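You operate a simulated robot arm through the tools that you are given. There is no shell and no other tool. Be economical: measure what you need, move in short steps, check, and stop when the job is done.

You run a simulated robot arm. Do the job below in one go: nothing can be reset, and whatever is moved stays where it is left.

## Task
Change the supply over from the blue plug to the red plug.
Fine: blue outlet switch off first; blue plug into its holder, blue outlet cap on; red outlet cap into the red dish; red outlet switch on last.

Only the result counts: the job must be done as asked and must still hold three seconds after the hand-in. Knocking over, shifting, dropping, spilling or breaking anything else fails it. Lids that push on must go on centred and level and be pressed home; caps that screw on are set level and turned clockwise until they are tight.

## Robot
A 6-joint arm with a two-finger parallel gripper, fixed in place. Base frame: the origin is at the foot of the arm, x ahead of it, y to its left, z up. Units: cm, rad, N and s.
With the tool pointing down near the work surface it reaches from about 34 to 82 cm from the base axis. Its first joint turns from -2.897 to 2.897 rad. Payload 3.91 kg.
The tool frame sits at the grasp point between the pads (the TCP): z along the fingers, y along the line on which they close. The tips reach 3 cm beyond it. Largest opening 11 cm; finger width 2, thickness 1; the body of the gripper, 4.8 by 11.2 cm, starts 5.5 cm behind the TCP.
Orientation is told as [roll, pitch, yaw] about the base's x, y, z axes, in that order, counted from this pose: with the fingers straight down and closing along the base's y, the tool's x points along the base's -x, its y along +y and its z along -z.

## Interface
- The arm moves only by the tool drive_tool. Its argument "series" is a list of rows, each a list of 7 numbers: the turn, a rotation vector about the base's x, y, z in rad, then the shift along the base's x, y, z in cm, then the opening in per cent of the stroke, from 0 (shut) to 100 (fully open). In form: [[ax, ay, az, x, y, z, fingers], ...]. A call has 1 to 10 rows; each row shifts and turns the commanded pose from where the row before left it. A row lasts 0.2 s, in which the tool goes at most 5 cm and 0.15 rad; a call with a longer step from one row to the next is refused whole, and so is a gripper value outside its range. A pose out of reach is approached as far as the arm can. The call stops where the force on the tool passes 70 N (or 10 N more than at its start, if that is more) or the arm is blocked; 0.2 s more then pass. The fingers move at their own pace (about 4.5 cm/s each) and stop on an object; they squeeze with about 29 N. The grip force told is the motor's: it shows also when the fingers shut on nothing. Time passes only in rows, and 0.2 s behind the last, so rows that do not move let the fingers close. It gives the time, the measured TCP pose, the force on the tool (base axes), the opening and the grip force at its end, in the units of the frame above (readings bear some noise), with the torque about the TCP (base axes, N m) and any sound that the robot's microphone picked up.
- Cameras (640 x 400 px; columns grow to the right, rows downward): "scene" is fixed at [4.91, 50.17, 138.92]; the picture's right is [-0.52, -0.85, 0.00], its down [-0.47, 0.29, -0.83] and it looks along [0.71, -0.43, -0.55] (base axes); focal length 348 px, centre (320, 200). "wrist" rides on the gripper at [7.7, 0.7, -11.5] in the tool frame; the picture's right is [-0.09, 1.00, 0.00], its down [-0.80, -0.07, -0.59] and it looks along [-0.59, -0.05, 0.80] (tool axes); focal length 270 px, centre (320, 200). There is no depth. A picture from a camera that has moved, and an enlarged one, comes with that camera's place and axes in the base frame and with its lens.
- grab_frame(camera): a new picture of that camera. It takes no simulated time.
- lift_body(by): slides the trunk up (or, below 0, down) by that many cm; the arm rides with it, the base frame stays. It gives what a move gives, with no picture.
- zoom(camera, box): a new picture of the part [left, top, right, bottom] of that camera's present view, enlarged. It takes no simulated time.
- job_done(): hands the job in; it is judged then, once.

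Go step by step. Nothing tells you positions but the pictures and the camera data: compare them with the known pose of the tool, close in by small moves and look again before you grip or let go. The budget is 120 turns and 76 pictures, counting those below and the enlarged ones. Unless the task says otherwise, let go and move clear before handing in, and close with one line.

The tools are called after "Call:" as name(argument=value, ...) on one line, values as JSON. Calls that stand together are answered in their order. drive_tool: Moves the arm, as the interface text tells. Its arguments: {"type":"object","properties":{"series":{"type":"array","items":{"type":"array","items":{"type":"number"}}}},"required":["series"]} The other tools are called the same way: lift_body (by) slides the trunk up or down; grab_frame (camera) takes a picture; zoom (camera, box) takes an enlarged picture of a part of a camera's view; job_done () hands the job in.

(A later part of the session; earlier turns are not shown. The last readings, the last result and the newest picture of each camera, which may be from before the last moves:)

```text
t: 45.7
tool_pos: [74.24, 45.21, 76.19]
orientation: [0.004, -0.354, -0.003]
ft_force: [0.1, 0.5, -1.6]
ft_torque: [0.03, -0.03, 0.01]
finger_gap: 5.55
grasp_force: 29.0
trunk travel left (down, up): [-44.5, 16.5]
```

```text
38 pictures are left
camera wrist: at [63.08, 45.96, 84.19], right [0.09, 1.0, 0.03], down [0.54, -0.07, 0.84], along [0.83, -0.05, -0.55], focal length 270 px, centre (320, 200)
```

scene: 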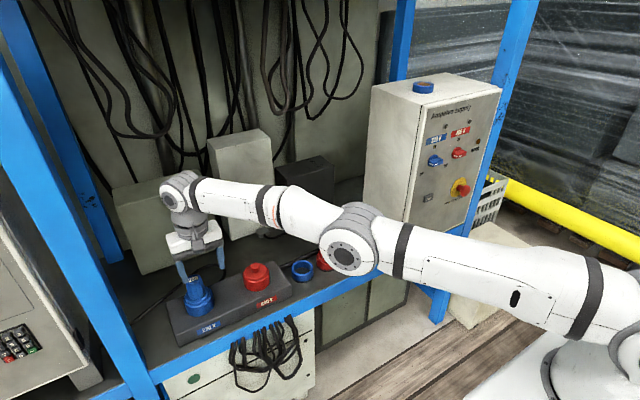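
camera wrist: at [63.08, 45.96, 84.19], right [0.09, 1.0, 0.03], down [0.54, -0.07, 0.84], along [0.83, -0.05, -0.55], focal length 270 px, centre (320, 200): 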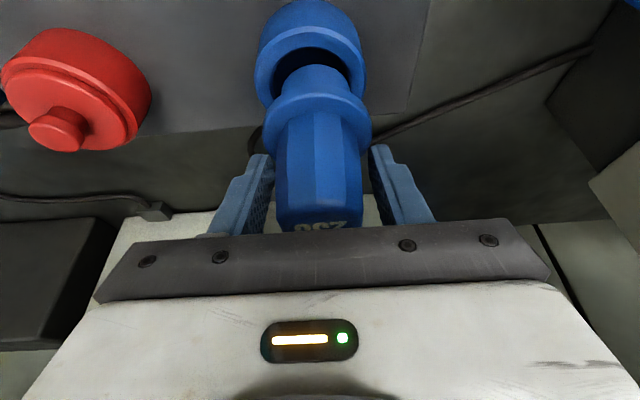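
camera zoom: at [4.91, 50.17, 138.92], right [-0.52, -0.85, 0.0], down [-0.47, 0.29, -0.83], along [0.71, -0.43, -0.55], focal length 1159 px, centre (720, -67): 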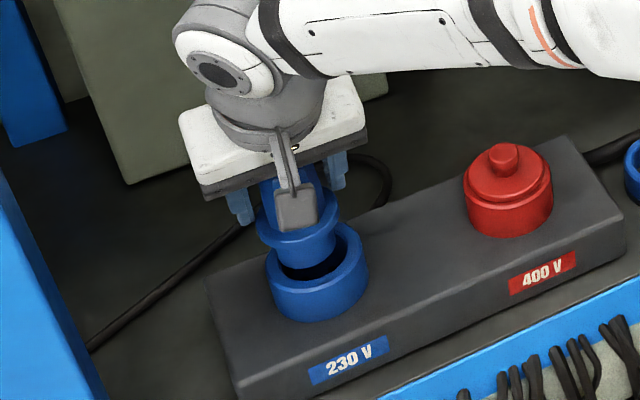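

The plug came out straight. I lift it and carry it to the blue holder ring near (72, 16).

Call:
drive_tool(series=[[0, 0, 0, 0, 0, 3, 0], [0, 0, 0, 0, 0, 3, 0], [0, 0, 0, 0, 0, 2, 0], [0, 0, 0, -0.3, -4, 0, 0], [0, 0, 0, -0.3, -4, 0, 0], [0, 0, 0, -0.3, -4, 0, 0], [0, 0, 0, -0.3, -4, 0, 0], [0, 0, 0, -0.3, -4, 0, 0], [0, 0, 0, -0.3, -4, 0, 0], [0, 0, 0, -0.3, -4, 0, 0]])

Call:
grab_frame(camera="wrist")

Call:
zoom(camera="scene", box=[220, 180, 400, 300])

```text
t: 47.9
tool_pos: [71.98, 17.18, 84.09]
orientation: [0.003, -0.355, -0.002]
ft_force: [0.1, 0.2, -1.9]
ft_torque: [-0.01, 0.01, 0.0]
finger_gap: 5.54
grasp_force: 29.3
trunk travel left (down, up): [-44.5, 16.5]
```

```text
37 pictures are left
camera wrist: at [60.9, 17.85, 92.17], right [0.09, 1.0, 0.03], down [0.54, -0.07, 0.84], along [0.83, -0.05, -0.55], focal length 270 px, centre (320, 200)
```

wrist: 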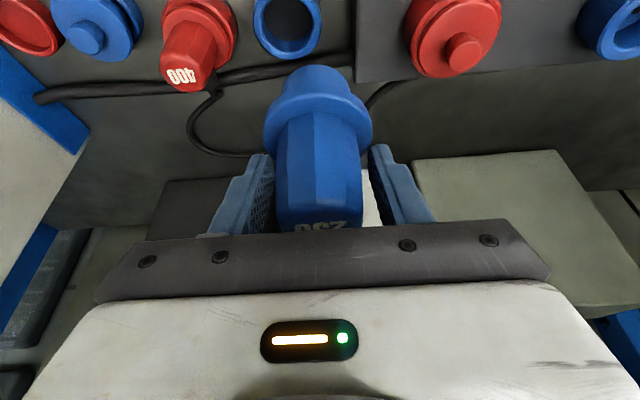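

```text
3.33 times, centred on (310, 240) of scene
camera zoom: at [4.91, 50.17, 138.92], right [-0.52, -0.85, 0.0], down [-0.47, 0.29, -0.83], along [0.71, -0.43, -0.55], focal length 1159 px, centre (353, 67)
```

zoom: 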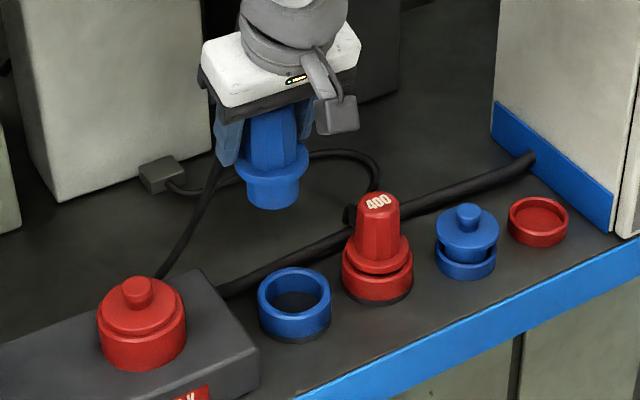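

Plug held upright. Referencing how the outlet looked, the holder axis corresponds to TCP about (74.0, 14.5). I go there, staying well above.

Call:
drive_tool(series=[[0, 0, 0, 1, -1.3, 0, 0], [0, 0, 0, 1, -1.35, 0, 0], [0, 0, 0, 0, 0, -3, 0], [0, 0, 0, 0, 0, -3, 0], [0, 0, 0, 0, 0, -2, 0]])

Call:
grab_frame(camera="wrist")

Call:
zoom(camera="scene", box=[220, 200, 400, 300])

```text
t: 49.1
tool_pos: [74.03, 14.58, 75.99]
orientation: [0.002, -0.355, -0.003]
ft_force: [-0.5, -0.5, -1.5]
ft_torque: [-0.03, -0.03, 0.02]
finger_gap: 5.55
grasp_force: 29.1
trunk travel left (down, up): [-44.5, 16.5]
```

```text
35 pictures are left
camera wrist: at [62.94, 15.31, 84.07], right [0.08, 1.0, 0.03], down [0.54, -0.07, 0.84], along [0.83, -0.05, -0.55], focal length 270 px, centre (320, 200)
```

wrist: 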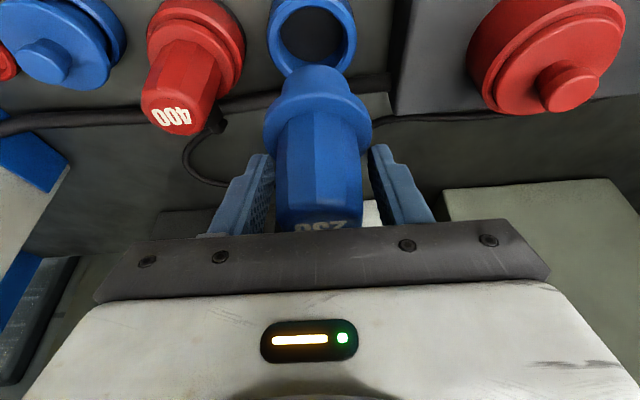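

```text
3.56 times, centred on (310, 250) of scene
camera zoom: at [4.91, 50.17, 138.92], right [-0.52, -0.85, 0.0], down [-0.47, 0.29, -0.83], along [0.71, -0.43, -0.55], focal length 1236 px, centre (356, 22)
```

zoom: 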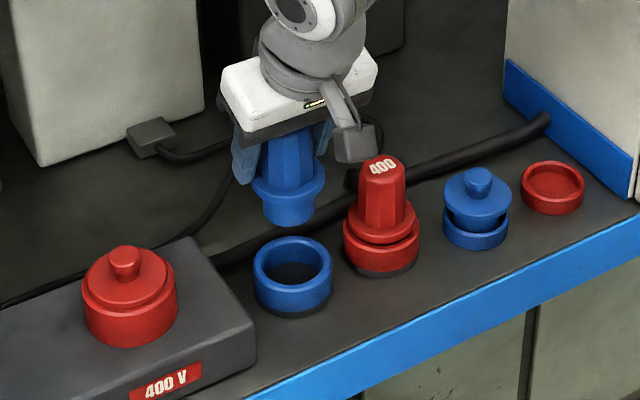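

Call:
drive_tool(series=[[0, 0, 0, -0.4, 0, -1.5, 0], [0, 0, 0, 0, 0, -1.5, 0], [0, 0, 0, 0, 0, -0.5, 0]])

Call:
grab_frame(camera="wrist")

Call:
zoom(camera="scene", box=[260, 220, 350, 290])

```text
t: 49.9
tool_pos: [73.58, 14.67, 72.55]
orientation: [0.001, -0.354, -0.003]
ft_force: [0.0, -0.6, -0.8]
ft_torque: [0.02, -0.01, 0.02]
finger_gap: 5.55
grasp_force: 29.2
trunk travel left (down, up): [-44.5, 16.5]
```

```text
33 pictures are left
camera wrist: at [62.52, 15.35, 80.66], right [0.09, 1.0, 0.03], down [0.55, -0.07, 0.83], along [0.83, -0.05, -0.55], focal length 270 px, centre (320, 200)
```

wrist: 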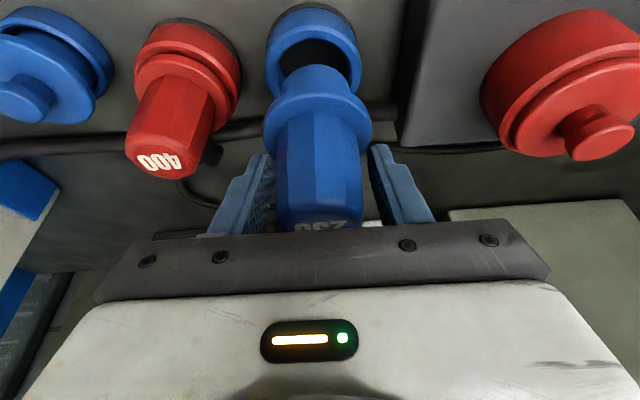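

```text
5.71 times, centred on (305, 255) of scene
camera zoom: at [4.91, 50.17, 138.92], right [-0.52, -0.85, 0.0], down [-0.47, 0.29, -0.83], along [0.71, -0.43, -0.55], focal length 1987 px, centre (406, -114)
```

zoom: 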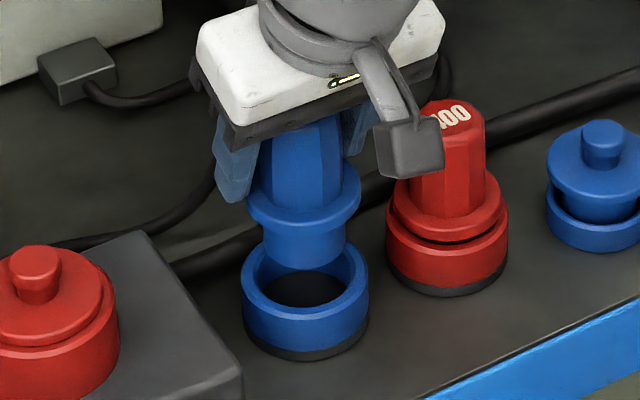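

Alignment matches how it looked at the outlet. I lower gently.

Call:
drive_tool(series=[[0, 0, 0, 0, 0, -0.8, 0], [0, 0, 0, 0, 0, -0.8, 0], [0, 0, 0, 0, 0, -0.8, 0]])

Call:
zoom(camera="scene", box=[260, 220, 350, 290])

```text
t: 50.7
tool_pos: [73.72, 14.58, 70.02]
orientation: [0.001, -0.354, -0.005]
ft_force: [1.1, -0.3, -2.1]
ft_torque: [0.0, 0.0, 0.02]
finger_gap: 5.52
grasp_force: 29.2
trunk travel left (down, up): [-44.5, 16.5]
```

```text
5.71 times, centred on (305, 255) of scene
camera zoom: at [4.91, 50.17, 138.92], right [-0.52, -0.85, 0.0], down [-0.47, 0.29, -0.83], along [0.71, -0.43, -0.55], focal length 1987 px, centre (406, -114)
```

zoom: 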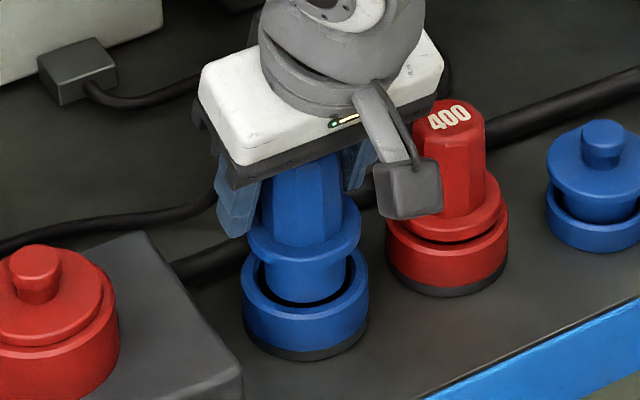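

Call:
drive_tool(series=[[0, 0, 0, 0, 0, -0.6, 0], [0, 0, 0, 0, 0, -0.6, 0], [0, 0, 0, 0, 0, -0.5, 0]])

Call:
zoom(camera="scene", box=[260, 220, 350, 290])

```text
t: 51.5
tool_pos: [74.25, 14.42, 69.09]
orientation: [0.008, -0.369, -0.004]
ft_force: [22.5, -10.3, 32.7]
ft_torque: [-0.45, -0.26, 0.12]
finger_gap: 5.67
grasp_force: 29.3
trunk travel left (down, up): [-44.5, 16.5]
```

```text
5.71 times, centred on (305, 255) of scene
camera zoom: at [4.91, 50.17, 138.92], right [-0.52, -0.85, 0.0], down [-0.47, 0.29, -0.83], along [0.71, -0.43, -0.55], focal length 1987 px, centre (406, -114)
```

zoom: 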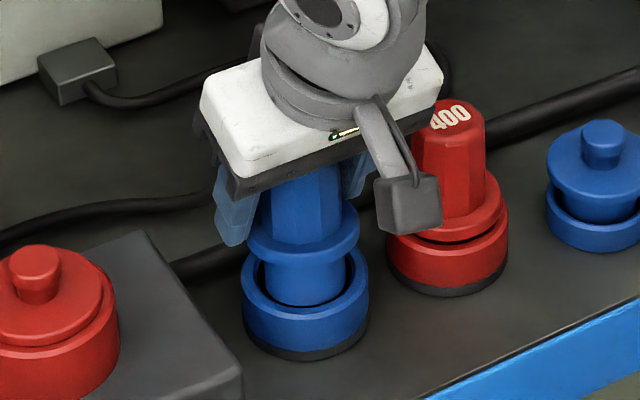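

The plug rides the rim on its near side; I lift slightly and shift +x, -y.

Call:
drive_tool(series=[[0, 0, 0, 0, 0, 0.7, 0], [0, 0, 0, 0.1, -0.1, 0.5, 0], [0, 0, 0, 0, 0, 0, 0]])

Call:
zoom(camera="scene", box=[260, 220, 350, 290])

Call:
grab_frame(camera="wrist")

```text
t: 52.3
tool_pos: [73.55, 14.42, 69.29]
orientation: [0.0, -0.347, -0.001]
ft_force: [0.2, 0.4, 1.0]
ft_torque: [0.03, 0.03, -0.03]
finger_gap: 5.67
grasp_force: 29.0
trunk travel left (down, up): [-44.5, 16.5]
```

```text
5.71 times, centred on (305, 255) of scene
camera zoom: at [4.91, 50.17, 138.92], right [-0.52, -0.85, 0.0], down [-0.47, 0.29, -0.83], along [0.71, -0.43, -0.55], focal length 1987 px, centre (406, -114)
```

zoom: 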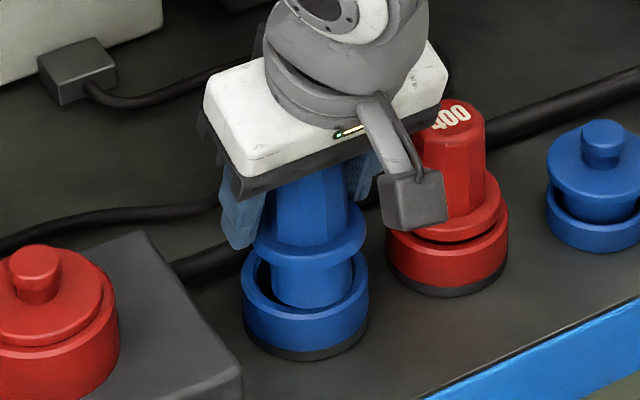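

```text
28 pictures are left
camera wrist: at [62.46, 15.19, 77.56], right [0.09, 1.0, 0.03], down [0.55, -0.07, 0.83], along [0.83, -0.05, -0.55], focal length 270 px, centre (320, 200)
```

wrist: 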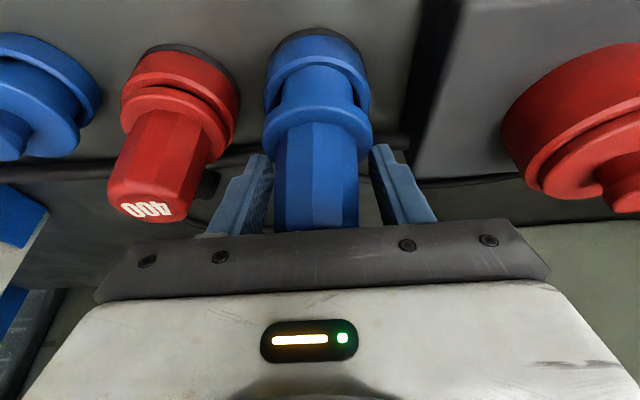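

Call:
drive_tool(series=[[0, 0, 0, 0.3, 0, 0, 0], [0, 0, 0, 0.25, 0, 0, 0], [0, 0, 0, 0, 0, -0.3, 0], [0, 0, 0, 0, 0, -0.3, 0]])

Call:
zoom(camera="scene", box=[260, 220, 350, 290])

```text
t: 53.3
tool_pos: [74.18, 14.62, 69.01]
orientation: [0.001, -0.353, -0.003]
ft_force: [0.0, -0.2, -1.2]
ft_torque: [-0.01, 0.0, 0.04]
finger_gap: 5.66
grasp_force: 29.7
trunk travel left (down, up): [-44.5, 16.5]
```

```text
5.71 times, centred on (305, 255) of scene
camera zoom: at [4.91, 50.17, 138.92], right [-0.52, -0.85, 0.0], down [-0.47, 0.29, -0.83], along [0.71, -0.43, -0.55], focal length 1987 px, centre (406, -114)
```

zoom: 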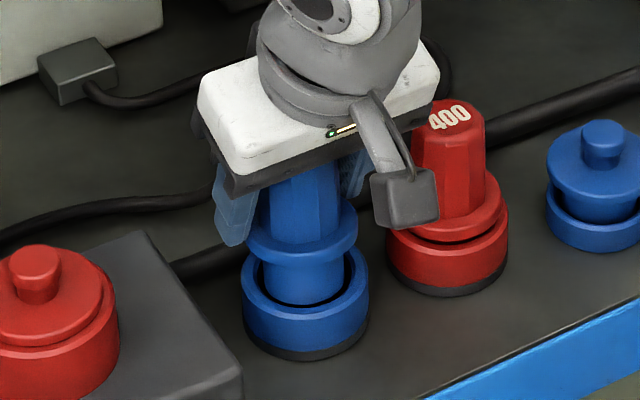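

Call:
drive_tool(series=[[0, 0, 0, 0, 0, -0.4, 0], [0, 0, 0, 0, 0, -0.4, 0], [0, 0, 0, 0, 0, -0.4, 0]])

```text
t: 54.1
tool_pos: [74.23, 14.52, 67.83]
orientation: [0.003, -0.355, -0.002]
ft_force: [0.0, -0.7, -2.4]
ft_torque: [0.01, -0.03, -0.01]
finger_gap: 5.66
grasp_force: 29.0
trunk travel left (down, up): [-44.5, 16.5]
```

Call:
drive_tool(series=[[0, 0, 0, 0, 0, -0.4, 0], [0, 0, 0, 0, 0, -0.4, 0], [0, 0, 0, 0, 0, -0.4, 0]])

Call:
zoom(camera="scene", box=[260, 220, 350, 290])

```text
t: 54.9
tool_pos: [74.32, 14.53, 67.08]
orientation: [0.003, -0.36, -0.004]
ft_force: [-3.7, -1.8, 17.3]
ft_torque: [-0.2, 0.06, -0.03]
finger_gap: 5.68
grasp_force: 29.3
trunk travel left (down, up): [-44.5, 16.5]
```

```text
5.71 times, centred on (305, 255) of scene
camera zoom: at [4.91, 50.17, 138.92], right [-0.52, -0.85, 0.0], down [-0.47, 0.29, -0.83], along [0.71, -0.43, -0.55], focal length 1987 px, centre (406, -114)
```

zoom: 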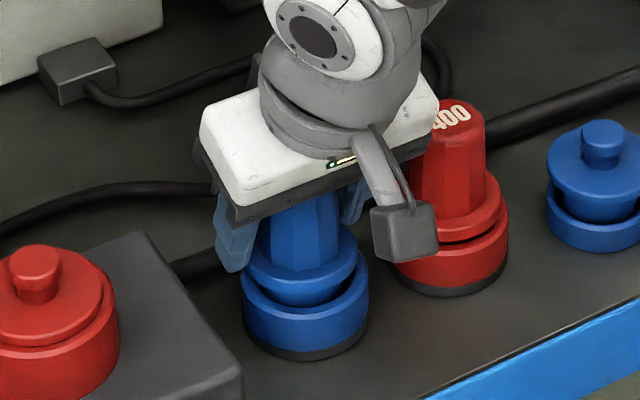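

It has bottomed. I release and rise.

Call:
drive_tool(series=[[0, 0, 0, 0, 0, 0.2, 70], [0, 0, 0, 0, 0, 0, 70], [0, 0, 0, 0, 0, 0, 70], [0, 0, 0, 0, 0, 2, 70], [0, 0, 0, 0, 0, 3, 70], [0, 0, 0, 0, 0, 3, 70], [0, 0, 0, -2, 0, 3, 70]])

Call:
zoom(camera="scene", box=[240, 200, 400, 300])

```text
t: 56.5
tool_pos: [72.24, 14.38, 77.94]
orientation: [0.003, -0.355, -0.007]
ft_force: [-0.5, -0.7, 0.2]
ft_torque: [-0.01, 0.01, 0.03]
finger_gap: 7.7
grasp_force: 0.0
trunk travel left (down, up): [-44.5, 16.5]
```

```text
4.00 times, centred on (320, 250) of scene
camera zoom: at [4.91, 50.17, 138.92], right [-0.52, -0.85, 0.0], down [-0.47, 0.29, -0.83], along [0.71, -0.43, -0.55], focal length 1391 px, centre (320, 0)
```

zoom: 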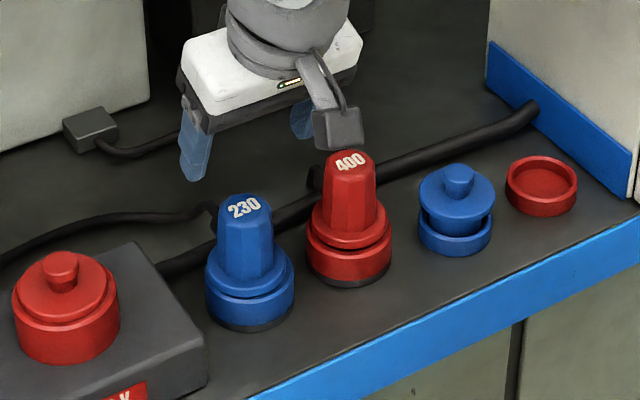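

Blue plug is home. Next the blue cap in its dish, around (71.7, -3).

Call:
drive_tool(series=[[0, 0, 0, 0, -4, 0, 50], [0, 0, 0, 0, -4.5, 0, 50], [0, 0, 0, 0, -4.5, 0, 50], [0, 0, 0, 0, -4.5, 0, 50]])

Call:
grab_frame(camera="wrist")

```text
t: 57.5
tool_pos: [72.26, -2.96, 77.77]
orientation: [0.002, -0.353, -0.001]
ft_force: [0.2, -0.1, -0.3]
ft_torque: [-0.02, 0.03, -0.01]
finger_gap: 5.51
grasp_force: 0.1
trunk travel left (down, up): [-44.5, 16.5]
```

```text
24 pictures are left
camera wrist: at [61.15, -2.36, 85.89], right [0.08, 1.0, 0.03], down [0.54, -0.07, 0.84], along [0.83, -0.05, -0.55], focal length 270 px, centre (320, 200)
```

wrist: 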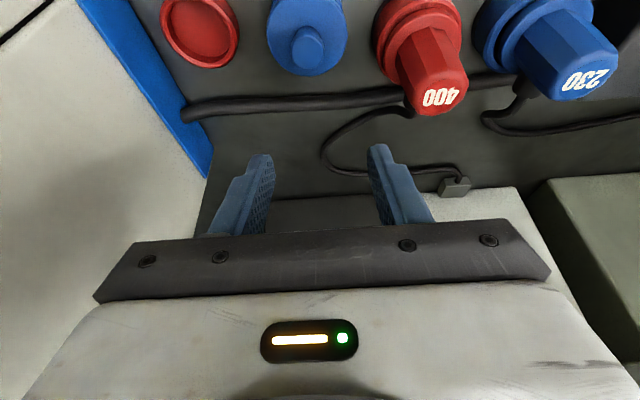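

Call:
drive_tool(series=[[0, 0, 0, -0.5, -0.3, -3, 50], [0, 0, 0, -0.5, -0.25, -3, 50], [0, 0, 0, 0, 0, -2.8, 50]])

Call:
grab_frame(camera="wrist")

Call:
zoom(camera="scene", box=[300, 210, 390, 280])

```text
t: 58.3
tool_pos: [71.45, -3.52, 69.17]
orientation: [0.003, -0.354, -0.006]
ft_force: [0.5, 0.3, 0.1]
ft_torque: [0.01, 0.0, 0.02]
finger_gap: 5.51
grasp_force: 0.0
trunk travel left (down, up): [-44.5, 16.5]
```

```text
23 pictures are left
camera wrist: at [60.22, -2.84, 77.17], right [0.09, 1.0, 0.03], down [0.54, -0.07, 0.84], along [0.83, -0.05, -0.55], focal length 270 px, centre (320, 200)
```

wrist: 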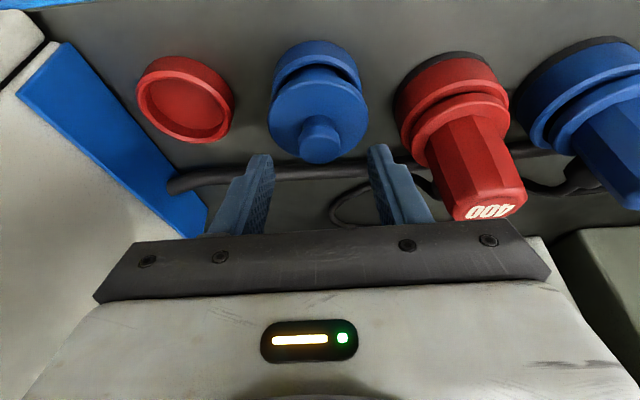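

```text
5.71 times, centred on (345, 245) of scene
camera zoom: at [4.91, 50.17, 138.92], right [-0.52, -0.85, 0.0], down [-0.47, 0.29, -0.83], along [0.71, -0.43, -0.55], focal length 1987 px, centre (177, -57)
```

zoom: 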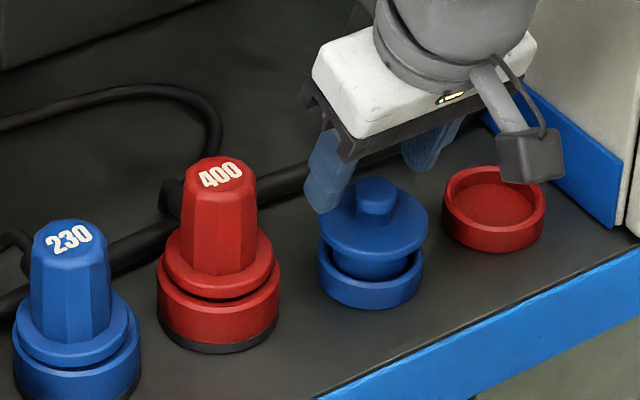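

Call:
drive_tool(series=[[0, 0, 0, 0, 0, -1, 50], [0, 0, 0, 0, 0, -0.8, 50], [0, 0, 0, 0, 0, 0, 0], [0, 0, 0, 0, 0, 0, 0], [0, 0, 0, 0, 0, 0, 0], [0, 0, 0, 0, 0, 0, 0], [0, 0, 0, 0, 0, 0, 0]])

Call:
drive_tool(series=[[0, 0, 0, 0, 0, 0.6, 0], [0, 0, 0, 0, 0, 1, 0], [0, 0, 0, 0, 0, 1.4, 0]])

Call:
zoom(camera="scene", box=[300, 210, 390, 280])

```text
t: 59.9
tool_pos: [71.39, -3.56, 67.5]
orientation: [0.002, -0.358, -0.004]
ft_force: [4.0, 3.8, 18.9]
ft_torque: [0.11, -0.26, -0.01]
finger_gap: 2.28
grasp_force: 29.2
trunk travel left (down, up): [-44.5, 16.5]
```

```text
t: 60.7
tool_pos: [71.28, -3.51, 70.3]
orientation: [0.002, -0.352, -0.003]
ft_force: [-0.5, 0.4, -0.2]
ft_torque: [-0.02, 0.01, -0.02]
finger_gap: 2.26
grasp_force: 29.1
trunk travel left (down, up): [-44.5, 16.5]
```

```text
5.71 times, centred on (345, 245) of scene
camera zoom: at [4.91, 50.17, 138.92], right [-0.52, -0.85, 0.0], down [-0.47, 0.29, -0.83], along [0.71, -0.43, -0.55], focal length 1987 px, centre (177, -57)
```

zoom: 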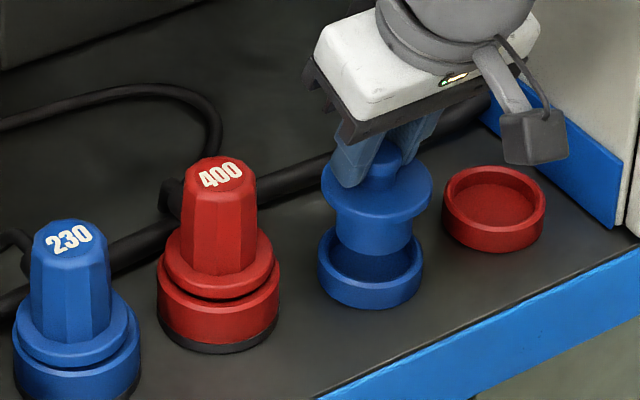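

Cap is held level. I raise it and carry it to above the blue outlet.

Call:
drive_tool(series=[[0, 0, 0, 0, 0, 3.5, 0], [0, 0, 0, 0, 0, 3.5, 0], [0, 0, 0, 0, 0, 3.5, 0], [0, 0, 0, 0, 0, 3.5, 0], [0, 0, 0, 0, 3, 0, 0], [0, 0, 0, 0, 4, 0, 0], [0, 0, 0, 0, 4, 0, 0], [0, 0, 0, 0.5, 4, 0, 0], [0, 0, 0, 0.5, 4, 0, 0], [0, 0, 0, 0.5, 4, 0, 0]])

Call:
drive_tool(series=[[0, 0, 0, 0.7, 4, 0, 0], [0, 0, 0, 0, 4, 0, 0], [0, 0, 0, 0, 4, 0, 0], [0, 0, 0, 0, 4, 0, 0], [0, 0, 0, 0, 4, 0, 0], [0, 0, 0, 0, 3, 0, 0], [0, 0, 0, 0, 2.7, -2, 0], [0, 0, 0, 0, 0, -2, 0], [0, 0, 0, 0, 0, -2, 0]])

Call:
grab_frame(camera="wrist")

Call:
zoom(camera="scene", box=[150, 240, 240, 320])

```text
t: 62.9
tool_pos: [72.8, 19.4, 84.35]
orientation: [0.002, -0.355, -0.003]
ft_force: [0.4, 0.2, -0.8]
ft_torque: [-0.01, -0.01, -0.03]
finger_gap: 2.26
grasp_force: 28.9
trunk travel left (down, up): [-44.5, 16.5]
```

```text
t: 64.9
tool_pos: [73.56, 45.15, 78.28]
orientation: [0.005, -0.353, -0.004]
ft_force: [-0.4, -0.3, 0.1]
ft_torque: [-0.01, 0.01, -0.01]
finger_gap: 2.25
grasp_force: 28.9
trunk travel left (down, up): [-44.5, 16.5]
```

```text
20 pictures are left
camera wrist: at [62.45, 45.89, 86.34], right [0.09, 1.0, 0.03], down [0.54, -0.07, 0.84], along [0.83, -0.05, -0.55], focal length 270 px, centre (320, 200)
```

wrist: 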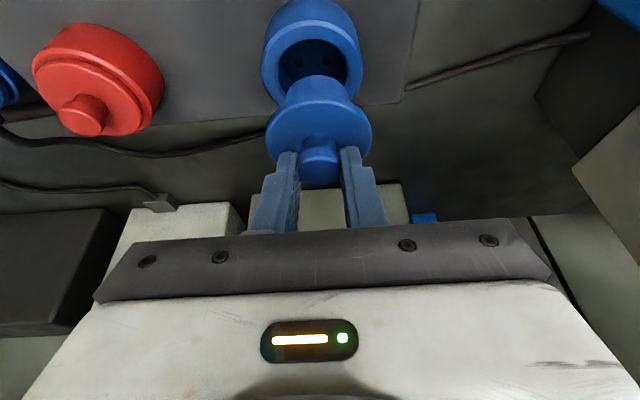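

```text
5.00 times, centred on (195, 280) of scene
camera zoom: at [4.91, 50.17, 138.92], right [-0.52, -0.85, 0.0], down [-0.47, 0.29, -0.83], along [0.71, -0.43, -0.55], focal length 1738 px, centre (945, -200)
```

zoom: 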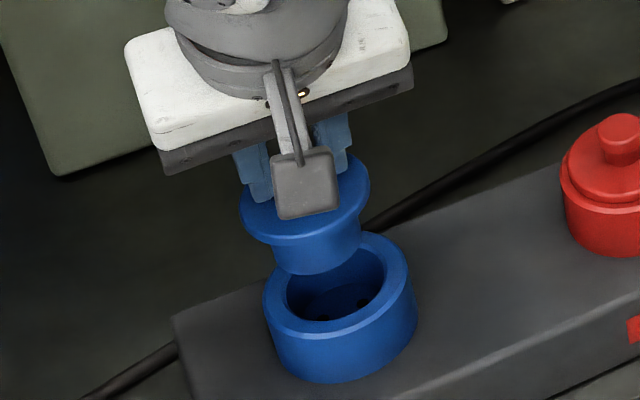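

Nearly aligned; I shift y by -0.3 and lower toward the outlet, checking.

Call:
drive_tool(series=[[0, 0, 0, 0, -0.3, -1.5, 0], [0, 0, 0, 0, 0, -1, 0], [0, 0, 0, 0, 0, -0.5, 0], [0, 0, 0, 0, 0, -0.5, 0]])

Call:
zoom(camera="scene", box=[150, 240, 240, 320])

```text
t: 65.9
tool_pos: [73.54, 44.78, 74.77]
orientation: [0.002, -0.354, -0.004]
ft_force: [1.0, 0.2, 0.1]
ft_torque: [-0.04, 0.0, -0.02]
finger_gap: 2.27
grasp_force: 29.2
trunk travel left (down, up): [-44.5, 16.5]
```

```text
5.00 times, centred on (195, 280) of scene
camera zoom: at [4.91, 50.17, 138.92], right [-0.52, -0.85, 0.0], down [-0.47, 0.29, -0.83], along [0.71, -0.43, -0.55], focal length 1738 px, centre (945, -200)
```

zoom: 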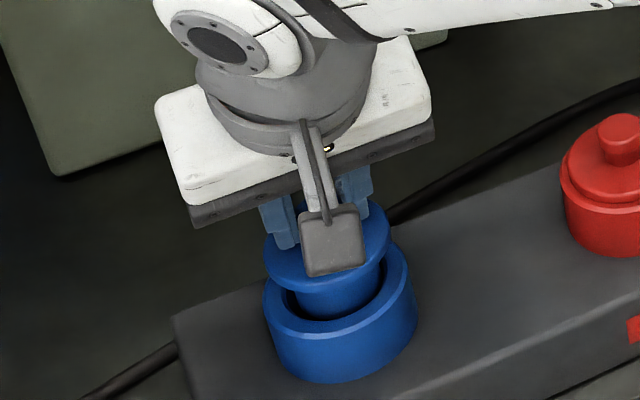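

Call:
drive_tool(series=[[0, 0, 0, 0, 0, -0.5, 0], [0, 0, 0, 0, 0, -0.5, 0], [0, 0, 0, 0, 0, -0.5, 0]])

Call:
drive_tool(series=[[0, 0, 0, 0, 0, -0.4, 0], [0, 0, 0, 0, 0, -0.4, 0]])

```text
t: 66.7
tool_pos: [73.49, 44.82, 73.24]
orientation: [0.002, -0.355, -0.002]
ft_force: [0.0, -0.6, -0.3]
ft_torque: [0.03, 0.01, 0.0]
finger_gap: 2.26
grasp_force: 29.1
trunk travel left (down, up): [-44.5, 16.5]
```

```text
t: 67.3
tool_pos: [73.44, 44.83, 72.57]
orientation: [0.002, -0.354, -0.004]
ft_force: [0.0, -0.7, 3.4]
ft_torque: [-0.06, 0.05, -0.02]
finger_gap: 2.24
grasp_force: 29.4
trunk travel left (down, up): [-44.5, 16.5]
```

Call:
drive_tool(series=[[0, 0, 0, 0, 0, -0.3, 0], [0, 0, 0, 0, 0, -0.3, 0], [0, 0, 0, 0, 0, -0.3, 0]])

Call:
zoom(camera="scene", box=[150, 240, 240, 320])

```text
t: 68.1
tool_pos: [73.41, 44.91, 72.5]
orientation: [0.012, -0.365, -0.003]
ft_force: [-3.3, -1.5, 38.0]
ft_torque: [-0.09, 0.22, 0.0]
finger_gap: 2.26
grasp_force: 28.6
trunk travel left (down, up): [-44.5, 16.5]
```

```text
5.00 times, centred on (195, 280) of scene
camera zoom: at [4.91, 50.17, 138.92], right [-0.52, -0.85, 0.0], down [-0.47, 0.29, -0.83], along [0.71, -0.43, -0.55], focal length 1738 px, centre (945, -200)
```

zoom: 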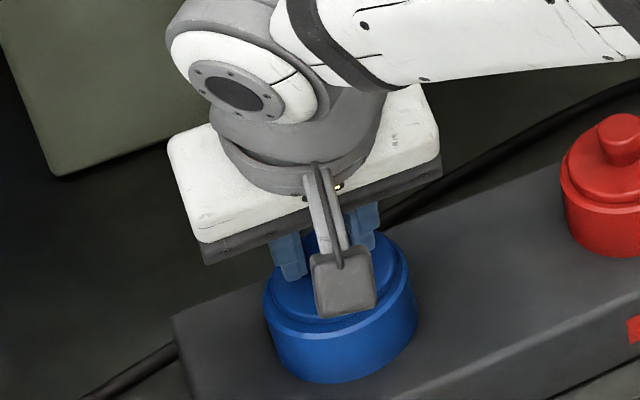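

Cap seems flush. I release, rise, and turn upright toward the red cap.

Call:
drive_tool(series=[[0, 0, 0, 0, 0, 0, 50], [0, 0, 0, 0, 0, 0, 50], [0, 0, 0, 0, 0, 1, 50], [0, 0, 0, 0, 0, 3, 50], [0, 0, 0, 0, 0, 3, 50], [0, 0, 0, 0, -4, 0, 50], [0, 0, 0, 0, -4, 0, 50], [0, 0, 0, 0, -4, 0, 50], [0, 0, 0, 0, -3.5, 0, 50]])

Call:
grab_frame(camera="wrist")

Call:
zoom(camera="scene", box=[170, 230, 290, 320])

```text
t: 70.1
tool_pos: [73.58, 29.34, 78.58]
orientation: [0.004, -0.355, -0.004]
ft_force: [-0.6, 0.1, -0.7]
ft_torque: [-0.02, 0.01, 0.0]
finger_gap: 5.51
grasp_force: 0.0
trunk travel left (down, up): [-44.5, 16.5]
```

```text
16 pictures are left
camera wrist: at [62.38, 29.94, 86.6], right [0.08, 1.0, 0.03], down [0.54, -0.07, 0.84], along [0.83, -0.05, -0.55], focal length 270 px, centre (320, 200)
```

wrist: 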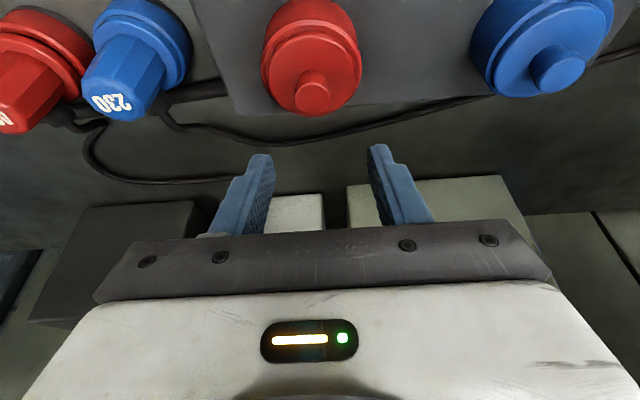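

```text
4.44 times, centred on (230, 275) of scene
camera zoom: at [4.91, 50.17, 138.92], right [-0.52, -0.85, 0.0], down [-0.47, 0.29, -0.83], along [0.71, -0.43, -0.55], focal length 1545 px, centre (720, -133)
```

zoom: 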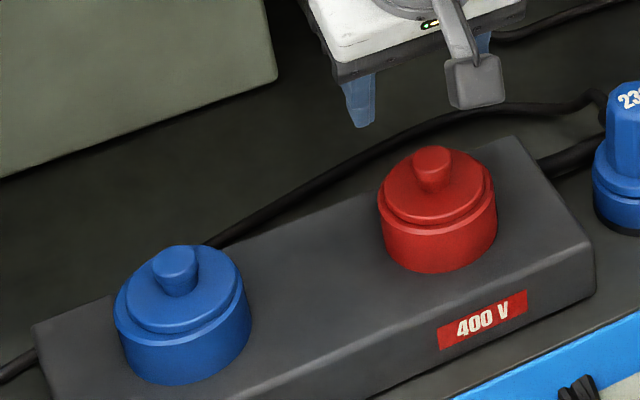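

Blue cap sits exactly as the red one does. Now I grip the red cap at the same relative pose.

Call:
drive_tool(series=[[0, 0, 0, -0.3, -0.2, -2.5, 50], [0, 0, 0, 0, 0, -2, 50], [0, 0, 0, 0, 0, -1.4, 50], [0, 0, 0, 0, 0, 0, 0], [0, 0, 0, 0, 0, 0, 0], [0, 0, 0, 0, 0, 0, 0], [0, 0, 0, 0, 0, 0, 0], [0, 0, 0, 0, 0, 0, 0]])

Call:
drive_tool(series=[[0, 0, 0, 0, 0, 0.5, 0], [0, 0, 0, 0, 0, 1, 0], [0, 0, 0, 0, 0, 1.5, 0]])

Call:
zoom(camera="scene", box=[210, 220, 310, 300])

```text
t: 71.9
tool_pos: [73.31, 29.09, 72.72]
orientation: [0.001, -0.354, -0.004]
ft_force: [0.3, 0.4, -0.6]
ft_torque: [-0.01, 0.01, 0.01]
finger_gap: 2.27
grasp_force: 29.0
trunk travel left (down, up): [-44.5, 16.5]
```

```text
t: 72.7
tool_pos: [73.24, 29.17, 75.65]
orientation: [0.005, -0.354, -0.003]
ft_force: [0.1, -0.5, -1.2]
ft_torque: [0.0, -0.02, 0.01]
finger_gap: 2.28
grasp_force: 28.9
trunk travel left (down, up): [-44.5, 16.5]
```

```text
5.00 times, centred on (260, 260) of scene
camera zoom: at [4.91, 50.17, 138.92], right [-0.52, -0.85, 0.0], down [-0.47, 0.29, -0.83], along [0.71, -0.43, -0.55], focal length 1738 px, centre (620, -100)
```

zoom: 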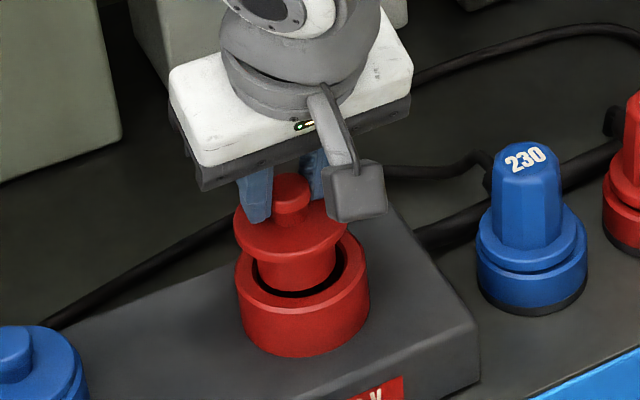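

Call:
drive_tool(series=[[0, 0, 0, 0, 0, 4, 0], [0, 0, 0, 0, 0, 5, 0], [0, 0, 0, 0, -4, 0, 0], [0, 0, 0, 0, -5, 0, 0], [0, 0, 0, 0, -5, 0, 0], [0, 0, 0, -0.5, -5, 0, 0], [0, 0, 0, -0.5, -5, 0, 0], [0, 0, 0, -0.5, -5, 0, 0], [0, 0, 0, -0.4, -5, 0, 0], [0, 0, 0, 0, -4, 0, 0]])

Call:
drive_tool(series=[[0, 0, 0, 0, -3.6, 0, 0], [0, 0, 0, 0, 0, -4, 0], [0, 0, 0, 0, 0, -4, 0], [0, 0, 0, 0, 0, -2, 0]])

Call:
grab_frame(camera="wrist")

Call:
zoom(camera="scene", box=[330, 200, 420, 270])

```text
refused: row 6 steps farther than a row can; nothing moved
```

```text
t: 73.2
tool_pos: [73.91, 25.9, 75.71]
orientation: [0.015, -0.386, -0.005]
ft_force: [-8.6, -1.5, 31.5]
ft_torque: [-0.03, 0.48, 0.25]
finger_gap: 1.5
grasp_force: 29.1
trunk travel left (down, up): [-44.5, 16.5]
stopped in row 2: the force on the tool passed its limit at 93 N (the readings are from after the stop); the commanded pose is now the measured one
```

```text
13 pictures are left
camera wrist: at [62.46, 26.53, 83.39], right [0.08, 1.0, 0.05], down [0.52, -0.08, 0.85], along [0.85, -0.04, -0.52], focal length 270 px, centre (320, 200)
```

wrist: 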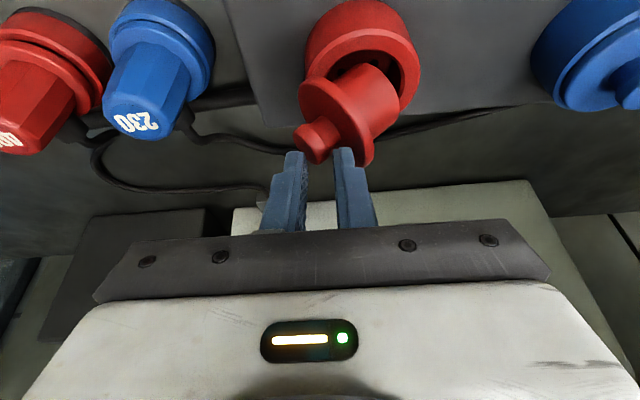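

```text
5.71 times, centred on (375, 235) of scene
camera zoom: at [4.91, 50.17, 138.92], right [-0.52, -0.85, 0.0], down [-0.47, 0.29, -0.83], along [0.71, -0.43, -0.55], focal length 1987 px, centre (6, 0)
```

zoom: 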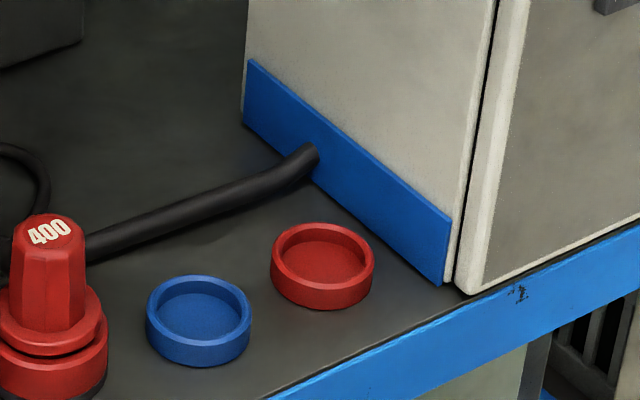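

A refused call let the second one move the held cap sideways; the cap now leans in its outlet. I look before doing anything else.

Call:
zoom(camera="scene", box=[215, 225, 295, 290])

```text
6.15 times, centred on (255, 258) of scene
camera zoom: at [4.91, 50.17, 138.92], right [-0.52, -0.85, 0.0], down [-0.47, 0.29, -0.83], along [0.71, -0.43, -0.55], focal length 2140 px, centre (720, -154)
```

zoom: 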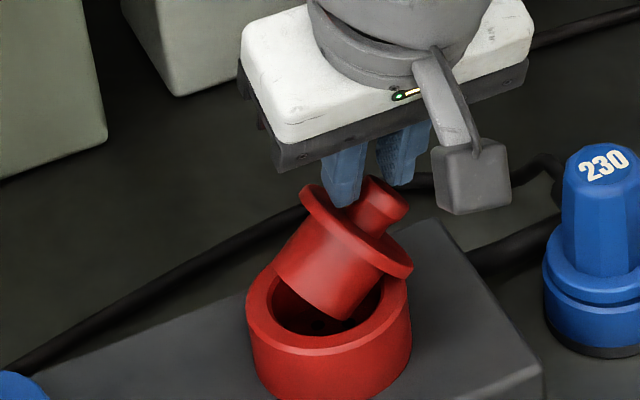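

The cap leans toward -y, still inside its ring, with the tips pinching its knob. I reverse the motion gently to bring it upright.

Call:
drive_tool(series=[[0, 0, 0, -0.2, 0.3, 0.4, 0], [0, 0.03, 0, -0.2, 0.5, 0.3, 0]])

Call:
drive_tool(series=[[0, 0, 0, 0, 0.5, 0.1, 0], [0, 0, 0, 0, 0.5, 0.1, 0]])

Call:
zoom(camera="scene", box=[215, 225, 295, 290])

```text
t: 73.8
tool_pos: [73.49, 26.73, 75.71]
orientation: [0.014, -0.347, -0.003]
ft_force: [9.3, 4.1, 24.5]
ft_torque: [0.1, -0.71, 0.15]
finger_gap: 1.27
grasp_force: 29.1
trunk travel left (down, up): [-44.5, 16.5]
```

```text
t: 74.5
tool_pos: [73.2, 27.52, 76.04]
orientation: [0.011, -0.343, -0.006]
ft_force: [-5.6, -7.8, 27.3]
ft_torque: [-0.33, 0.18, -0.01]
finger_gap: 0.37
grasp_force: 28.2
trunk travel left (down, up): [-44.5, 16.5]
```

```text
6.15 times, centred on (255, 258) of scene
camera zoom: at [4.91, 50.17, 138.92], right [-0.52, -0.85, 0.0], down [-0.47, 0.29, -0.83], along [0.71, -0.43, -0.55], focal length 2140 px, centre (720, -154)
```

zoom: 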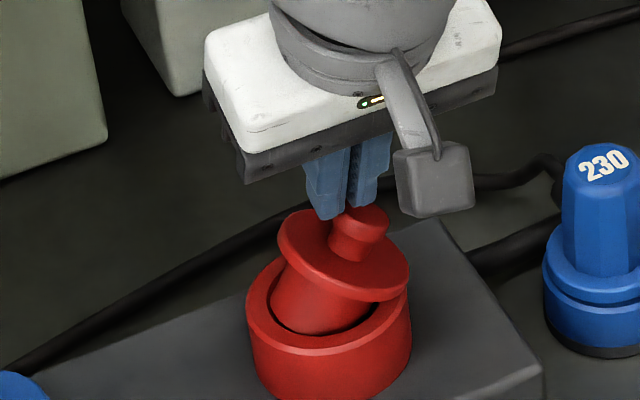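

Call:
drive_tool(series=[[0, 0, 0, 0, 0, 1, 0], [0, -0.01, 0, 0, 0, 1.5, 50], [0, 0, 0, 0, 1.4, 0.5, 50], [0, 0, 0, 0, 0, 0, 50]])

Call:
zoom(camera="scene", box=[215, 225, 295, 290])

```text
t: 75.5
tool_pos: [73.48, 29.13, 78.62]
orientation: [0.009, -0.351, -0.005]
ft_force: [0.1, -0.2, 0.3]
ft_torque: [-0.04, -0.03, -0.03]
finger_gap: 5.48
grasp_force: 0.0
trunk travel left (down, up): [-44.5, 16.5]
```

```text
6.15 times, centred on (255, 258) of scene
camera zoom: at [4.91, 50.17, 138.92], right [-0.52, -0.85, 0.0], down [-0.47, 0.29, -0.83], along [0.71, -0.43, -0.55], focal length 2140 px, centre (720, -154)
```

zoom: 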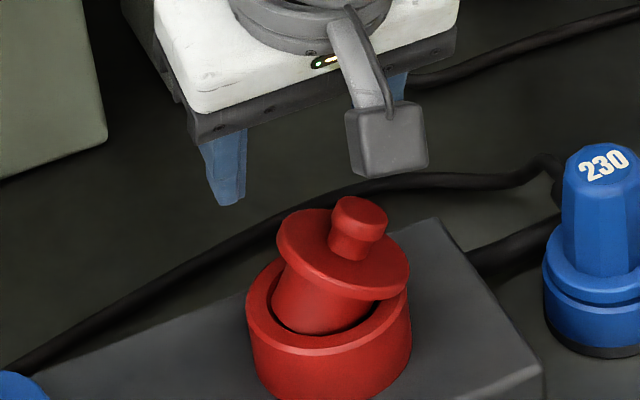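

The cap is wedged leaning about 20° toward -y. I tilt the tool to match its knob, re-grip, and then straighten it.

Call:
drive_tool(series=[[0.12, 0, 0, -0.1, -1, -0.6, 50], [0.12, 0, 0, -0.1, -1, -0.8, 50], [0.11, 0, 0, 0, -0.73, -0.8, 50], [0, 0, 0, 0, 0.38, -1.0, 50], [0, 0, 0, 0, 0.37, -1.0, 50], [0, 0, 0, 0, 0, 0, 50]])

Call:
zoom(camera="scene", box=[215, 225, 295, 290])

```text
t: 76.8
tool_pos: [73.15, 27.15, 74.53]
orientation: [0.383, -0.328, -0.129]
ft_force: [-0.9, 0.0, 0.5]
ft_torque: [0.01, 0.03, -0.01]
finger_gap: 5.5
grasp_force: 0.0
trunk travel left (down, up): [-44.5, 16.5]
```

```text
6.15 times, centred on (255, 258) of scene
camera zoom: at [4.91, 50.17, 138.92], right [-0.52, -0.85, 0.0], down [-0.47, 0.29, -0.83], along [0.71, -0.43, -0.55], focal length 2140 px, centre (720, -154)
```

zoom: 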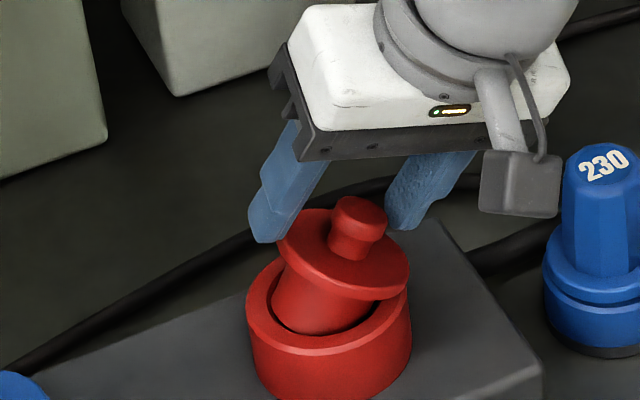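

Call:
drive_tool(series=[[0, 0, 0, 0, -0.85, -0.2, 50], [0, 0, 0, 0, 0, 0, 0], [0, 0, 0, 0, 0, 0, 0], [0, 0, 0, 0, 0, 0, 0], [0, 0, 0, 0, 0, 0, 0], [0, 0, 0, 0, 0, 0, 0]])

```text
t: 78.2
tool_pos: [73.09, 26.19, 74.33]
orientation: [0.381, -0.33, -0.13]
ft_force: [0.5, -0.7, 0.8]
ft_torque: [0.0, 0.01, -0.03]
finger_gap: 2.32
grasp_force: 29.0
trunk travel left (down, up): [-44.5, 16.5]
```

Gripped with the right width. I pull it out along its axis, then turn upright.

Call:
drive_tool(series=[[0, 0, 0, 0, -0.35, 1, 0], [0, 0, 0, 0, -0.35, 1, 0], [0, 0, 0, 0, -0.3, 2, 0], [0, 0, 0, 0, 0, 3, 0], [-0.12, 0, 0, 0, 0, 3, 0], [-0.12, 0, 0, 0, 0, 1, 0], [-0.11, 0, 0, 0, 0, 0, 0]])

Call:
grab_frame(camera="wrist")

```text
t: 79.8
tool_pos: [73.29, 25.32, 85.22]
orientation: [0.01, -0.351, -0.002]
ft_force: [-0.3, -0.3, -0.5]
ft_torque: [0.0, -0.01, 0.0]
finger_gap: 2.28
grasp_force: 28.8
trunk travel left (down, up): [-44.5, 16.5]
```

```text
7 pictures are left
camera wrist: at [62.14, 25.87, 93.42], right [0.08, 1.0, 0.04], down [0.55, -0.08, 0.83], along [0.83, -0.05, -0.55], focal length 270 px, centre (320, 200)
```

wrist: 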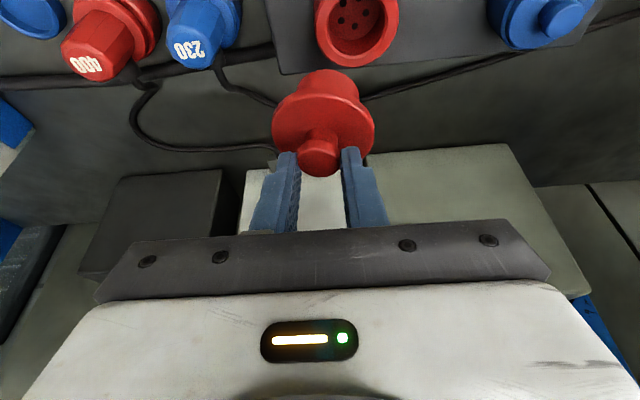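

Cap held upright again. The cabinet side is near the dish, so I yaw the tool -1.2 rad while carrying the cap over.

Call:
drive_tool(series=[[0, 0, -0.1, 0, -3.7, 0, 0], [0, 0, -0.1, 0, -3.7, 0, 0], [0, 0, -0.1, 0, -3.7, 0, 0], [0, 0, -0.1, -0.2, -3.7, 0, 0], [0, 0, -0.1, -0.2, -3.7, 0, 0], [0, 0, -0.14, -0.2, -3.7, 0, 0], [0, 0, -0.14, -0.2, -3.7, 0, 0], [0, 0, -0.14, -0.3, -3.7, 0, 0], [0, 0, -0.14, -0.3, -3.7, 0, 0], [0, 0, -0.14, -0.3, -3.7, 0, 0]])

```text
t: 82.0
tool_pos: [71.61, -11.68, 85.32]
orientation: [0.011, -0.352, -1.207]
ft_force: [0.1, 0.1, -0.9]
ft_torque: [-0.01, 0.01, 0.0]
finger_gap: 2.28
grasp_force: 29.1
trunk travel left (down, up): [-44.5, 16.5]
```

Call:
drive_tool(series=[[0, 0, 0, 0, -0.1, -4, 0], [0, 0, 0, 0, -0.1, -4, 0], [0, 0, 0, 0, 0, -3, 0], [0, 0, 0, 0, 0, -1, 0]])

Call:
zoom(camera="scene", box=[330, 200, 420, 270])

```text
t: 83.0
tool_pos: [71.44, -11.99, 73.32]
orientation: [0.012, -0.353, -1.203]
ft_force: [-0.2, 0.4, 0.0]
ft_torque: [0.02, -0.04, -0.02]
finger_gap: 2.29
grasp_force: 29.1
trunk travel left (down, up): [-44.5, 16.5]
```

```text
5.71 times, centred on (375, 235) of scene
camera zoom: at [4.91, 50.17, 138.92], right [-0.52, -0.85, 0.0], down [-0.47, 0.29, -0.83], along [0.71, -0.43, -0.55], focal length 1987 px, centre (6, 0)
```

zoom: 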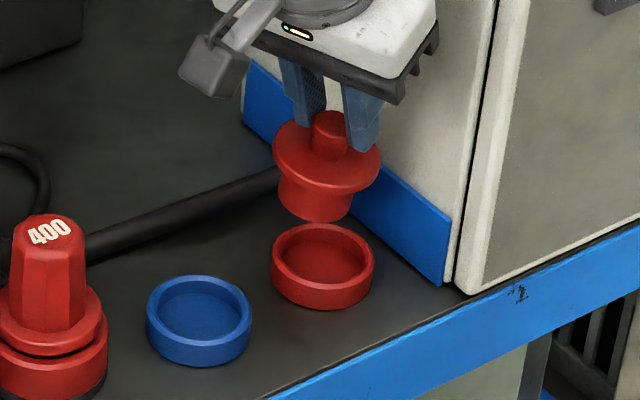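

Cap bottom is about 0.8 cm off in y. I shift and lower until it touches.

Call:
drive_tool(series=[[0, 0, 0, -0.1, -0.8, -1, 0], [0, 0, 0, 0, 0, -1.5, 0], [0, 0, 0, 0, 0, -1, 0], [0, 0, 0, 0, 0, -0.5, 0]])

Call:
zoom(camera="scene", box=[330, 200, 420, 270])

```text
t: 84.0
tool_pos: [71.44, -12.73, 69.51]
orientation: [0.011, -0.352, -1.205]
ft_force: [-1.3, 1.6, 7.5]
ft_torque: [-0.08, 0.03, 0.01]
finger_gap: 2.29
grasp_force: 28.8
trunk travel left (down, up): [-44.5, 16.5]
```

```text
5.71 times, centred on (375, 235) of scene
camera zoom: at [4.91, 50.17, 138.92], right [-0.52, -0.85, 0.0], down [-0.47, 0.29, -0.83], along [0.71, -0.43, -0.55], focal length 1987 px, centre (6, 0)
```

zoom: 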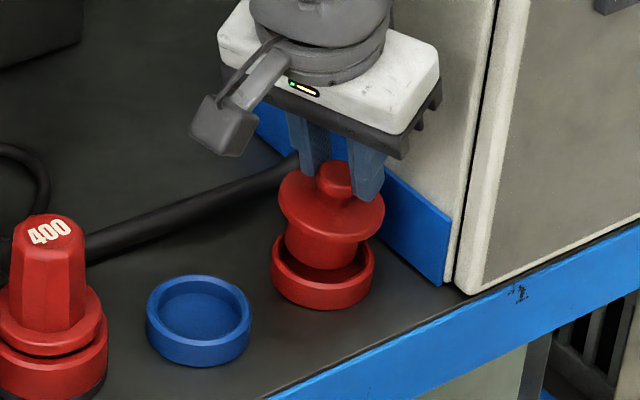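

Call:
drive_tool(series=[[0, 0, 0, 0, 0, 0.3, 0], [0, 0, 0, -0.4, 0.25, 0, 0], [0, 0, 0, 0, 0, -0.5, 0], [0, 0, 0, 0, 0, -0.4, 0]])

```text
t: 85.0
tool_pos: [71.06, -12.48, 68.7]
orientation: [0.01, -0.353, -1.203]
ft_force: [-0.9, 0.3, -0.6]
ft_torque: [-0.02, -0.02, -0.01]
finger_gap: 2.28
grasp_force: 28.6
trunk travel left (down, up): [-44.5, 16.5]
```

Passed the rim with no force. I continue down.

Call:
drive_tool(series=[[0, 0, 0, 0, 0, -0.4, 0], [0, 0, 0, 0, 0, -0.4, 0], [0, 0, 0, 0, 0, -0.3, 0]])

```text
t: 85.8
tool_pos: [71.19, -12.51, 67.92]
orientation: [0.017, -0.356, -1.203]
ft_force: [5.2, 1.9, 23.8]
ft_torque: [-0.1, -0.28, 0.07]
finger_gap: 2.29
grasp_force: 29.1
trunk travel left (down, up): [-44.5, 16.5]
```

Call:
drive_tool(series=[[0, 0, 0, 0, 0, 0.2, 0], [0, 0, 0, 0, 0, 0, 30], [0, 0, 0, 0, 0, 0, 40], [0, 0, 0, 0, 0, 0, 40], [0, 0, 0, 0, 0, 2, 40], [0, 0, 0, 0, 0, 4, 40], [0, 0, 0, 0, 0, 4, 40], [0, 0, 0, 0, 0, 4, 60], [0, 0, 0, 0, 2, 0, 60]])

```text
t: 87.8
tool_pos: [70.98, -10.46, 81.7]
orientation: [0.01, -0.354, -1.204]
ft_force: [0.1, 0.3, 0.1]
ft_torque: [0.01, -0.01, 0.01]
finger_gap: 6.62
grasp_force: 0.0
trunk travel left (down, up): [-44.5, 16.5]
```

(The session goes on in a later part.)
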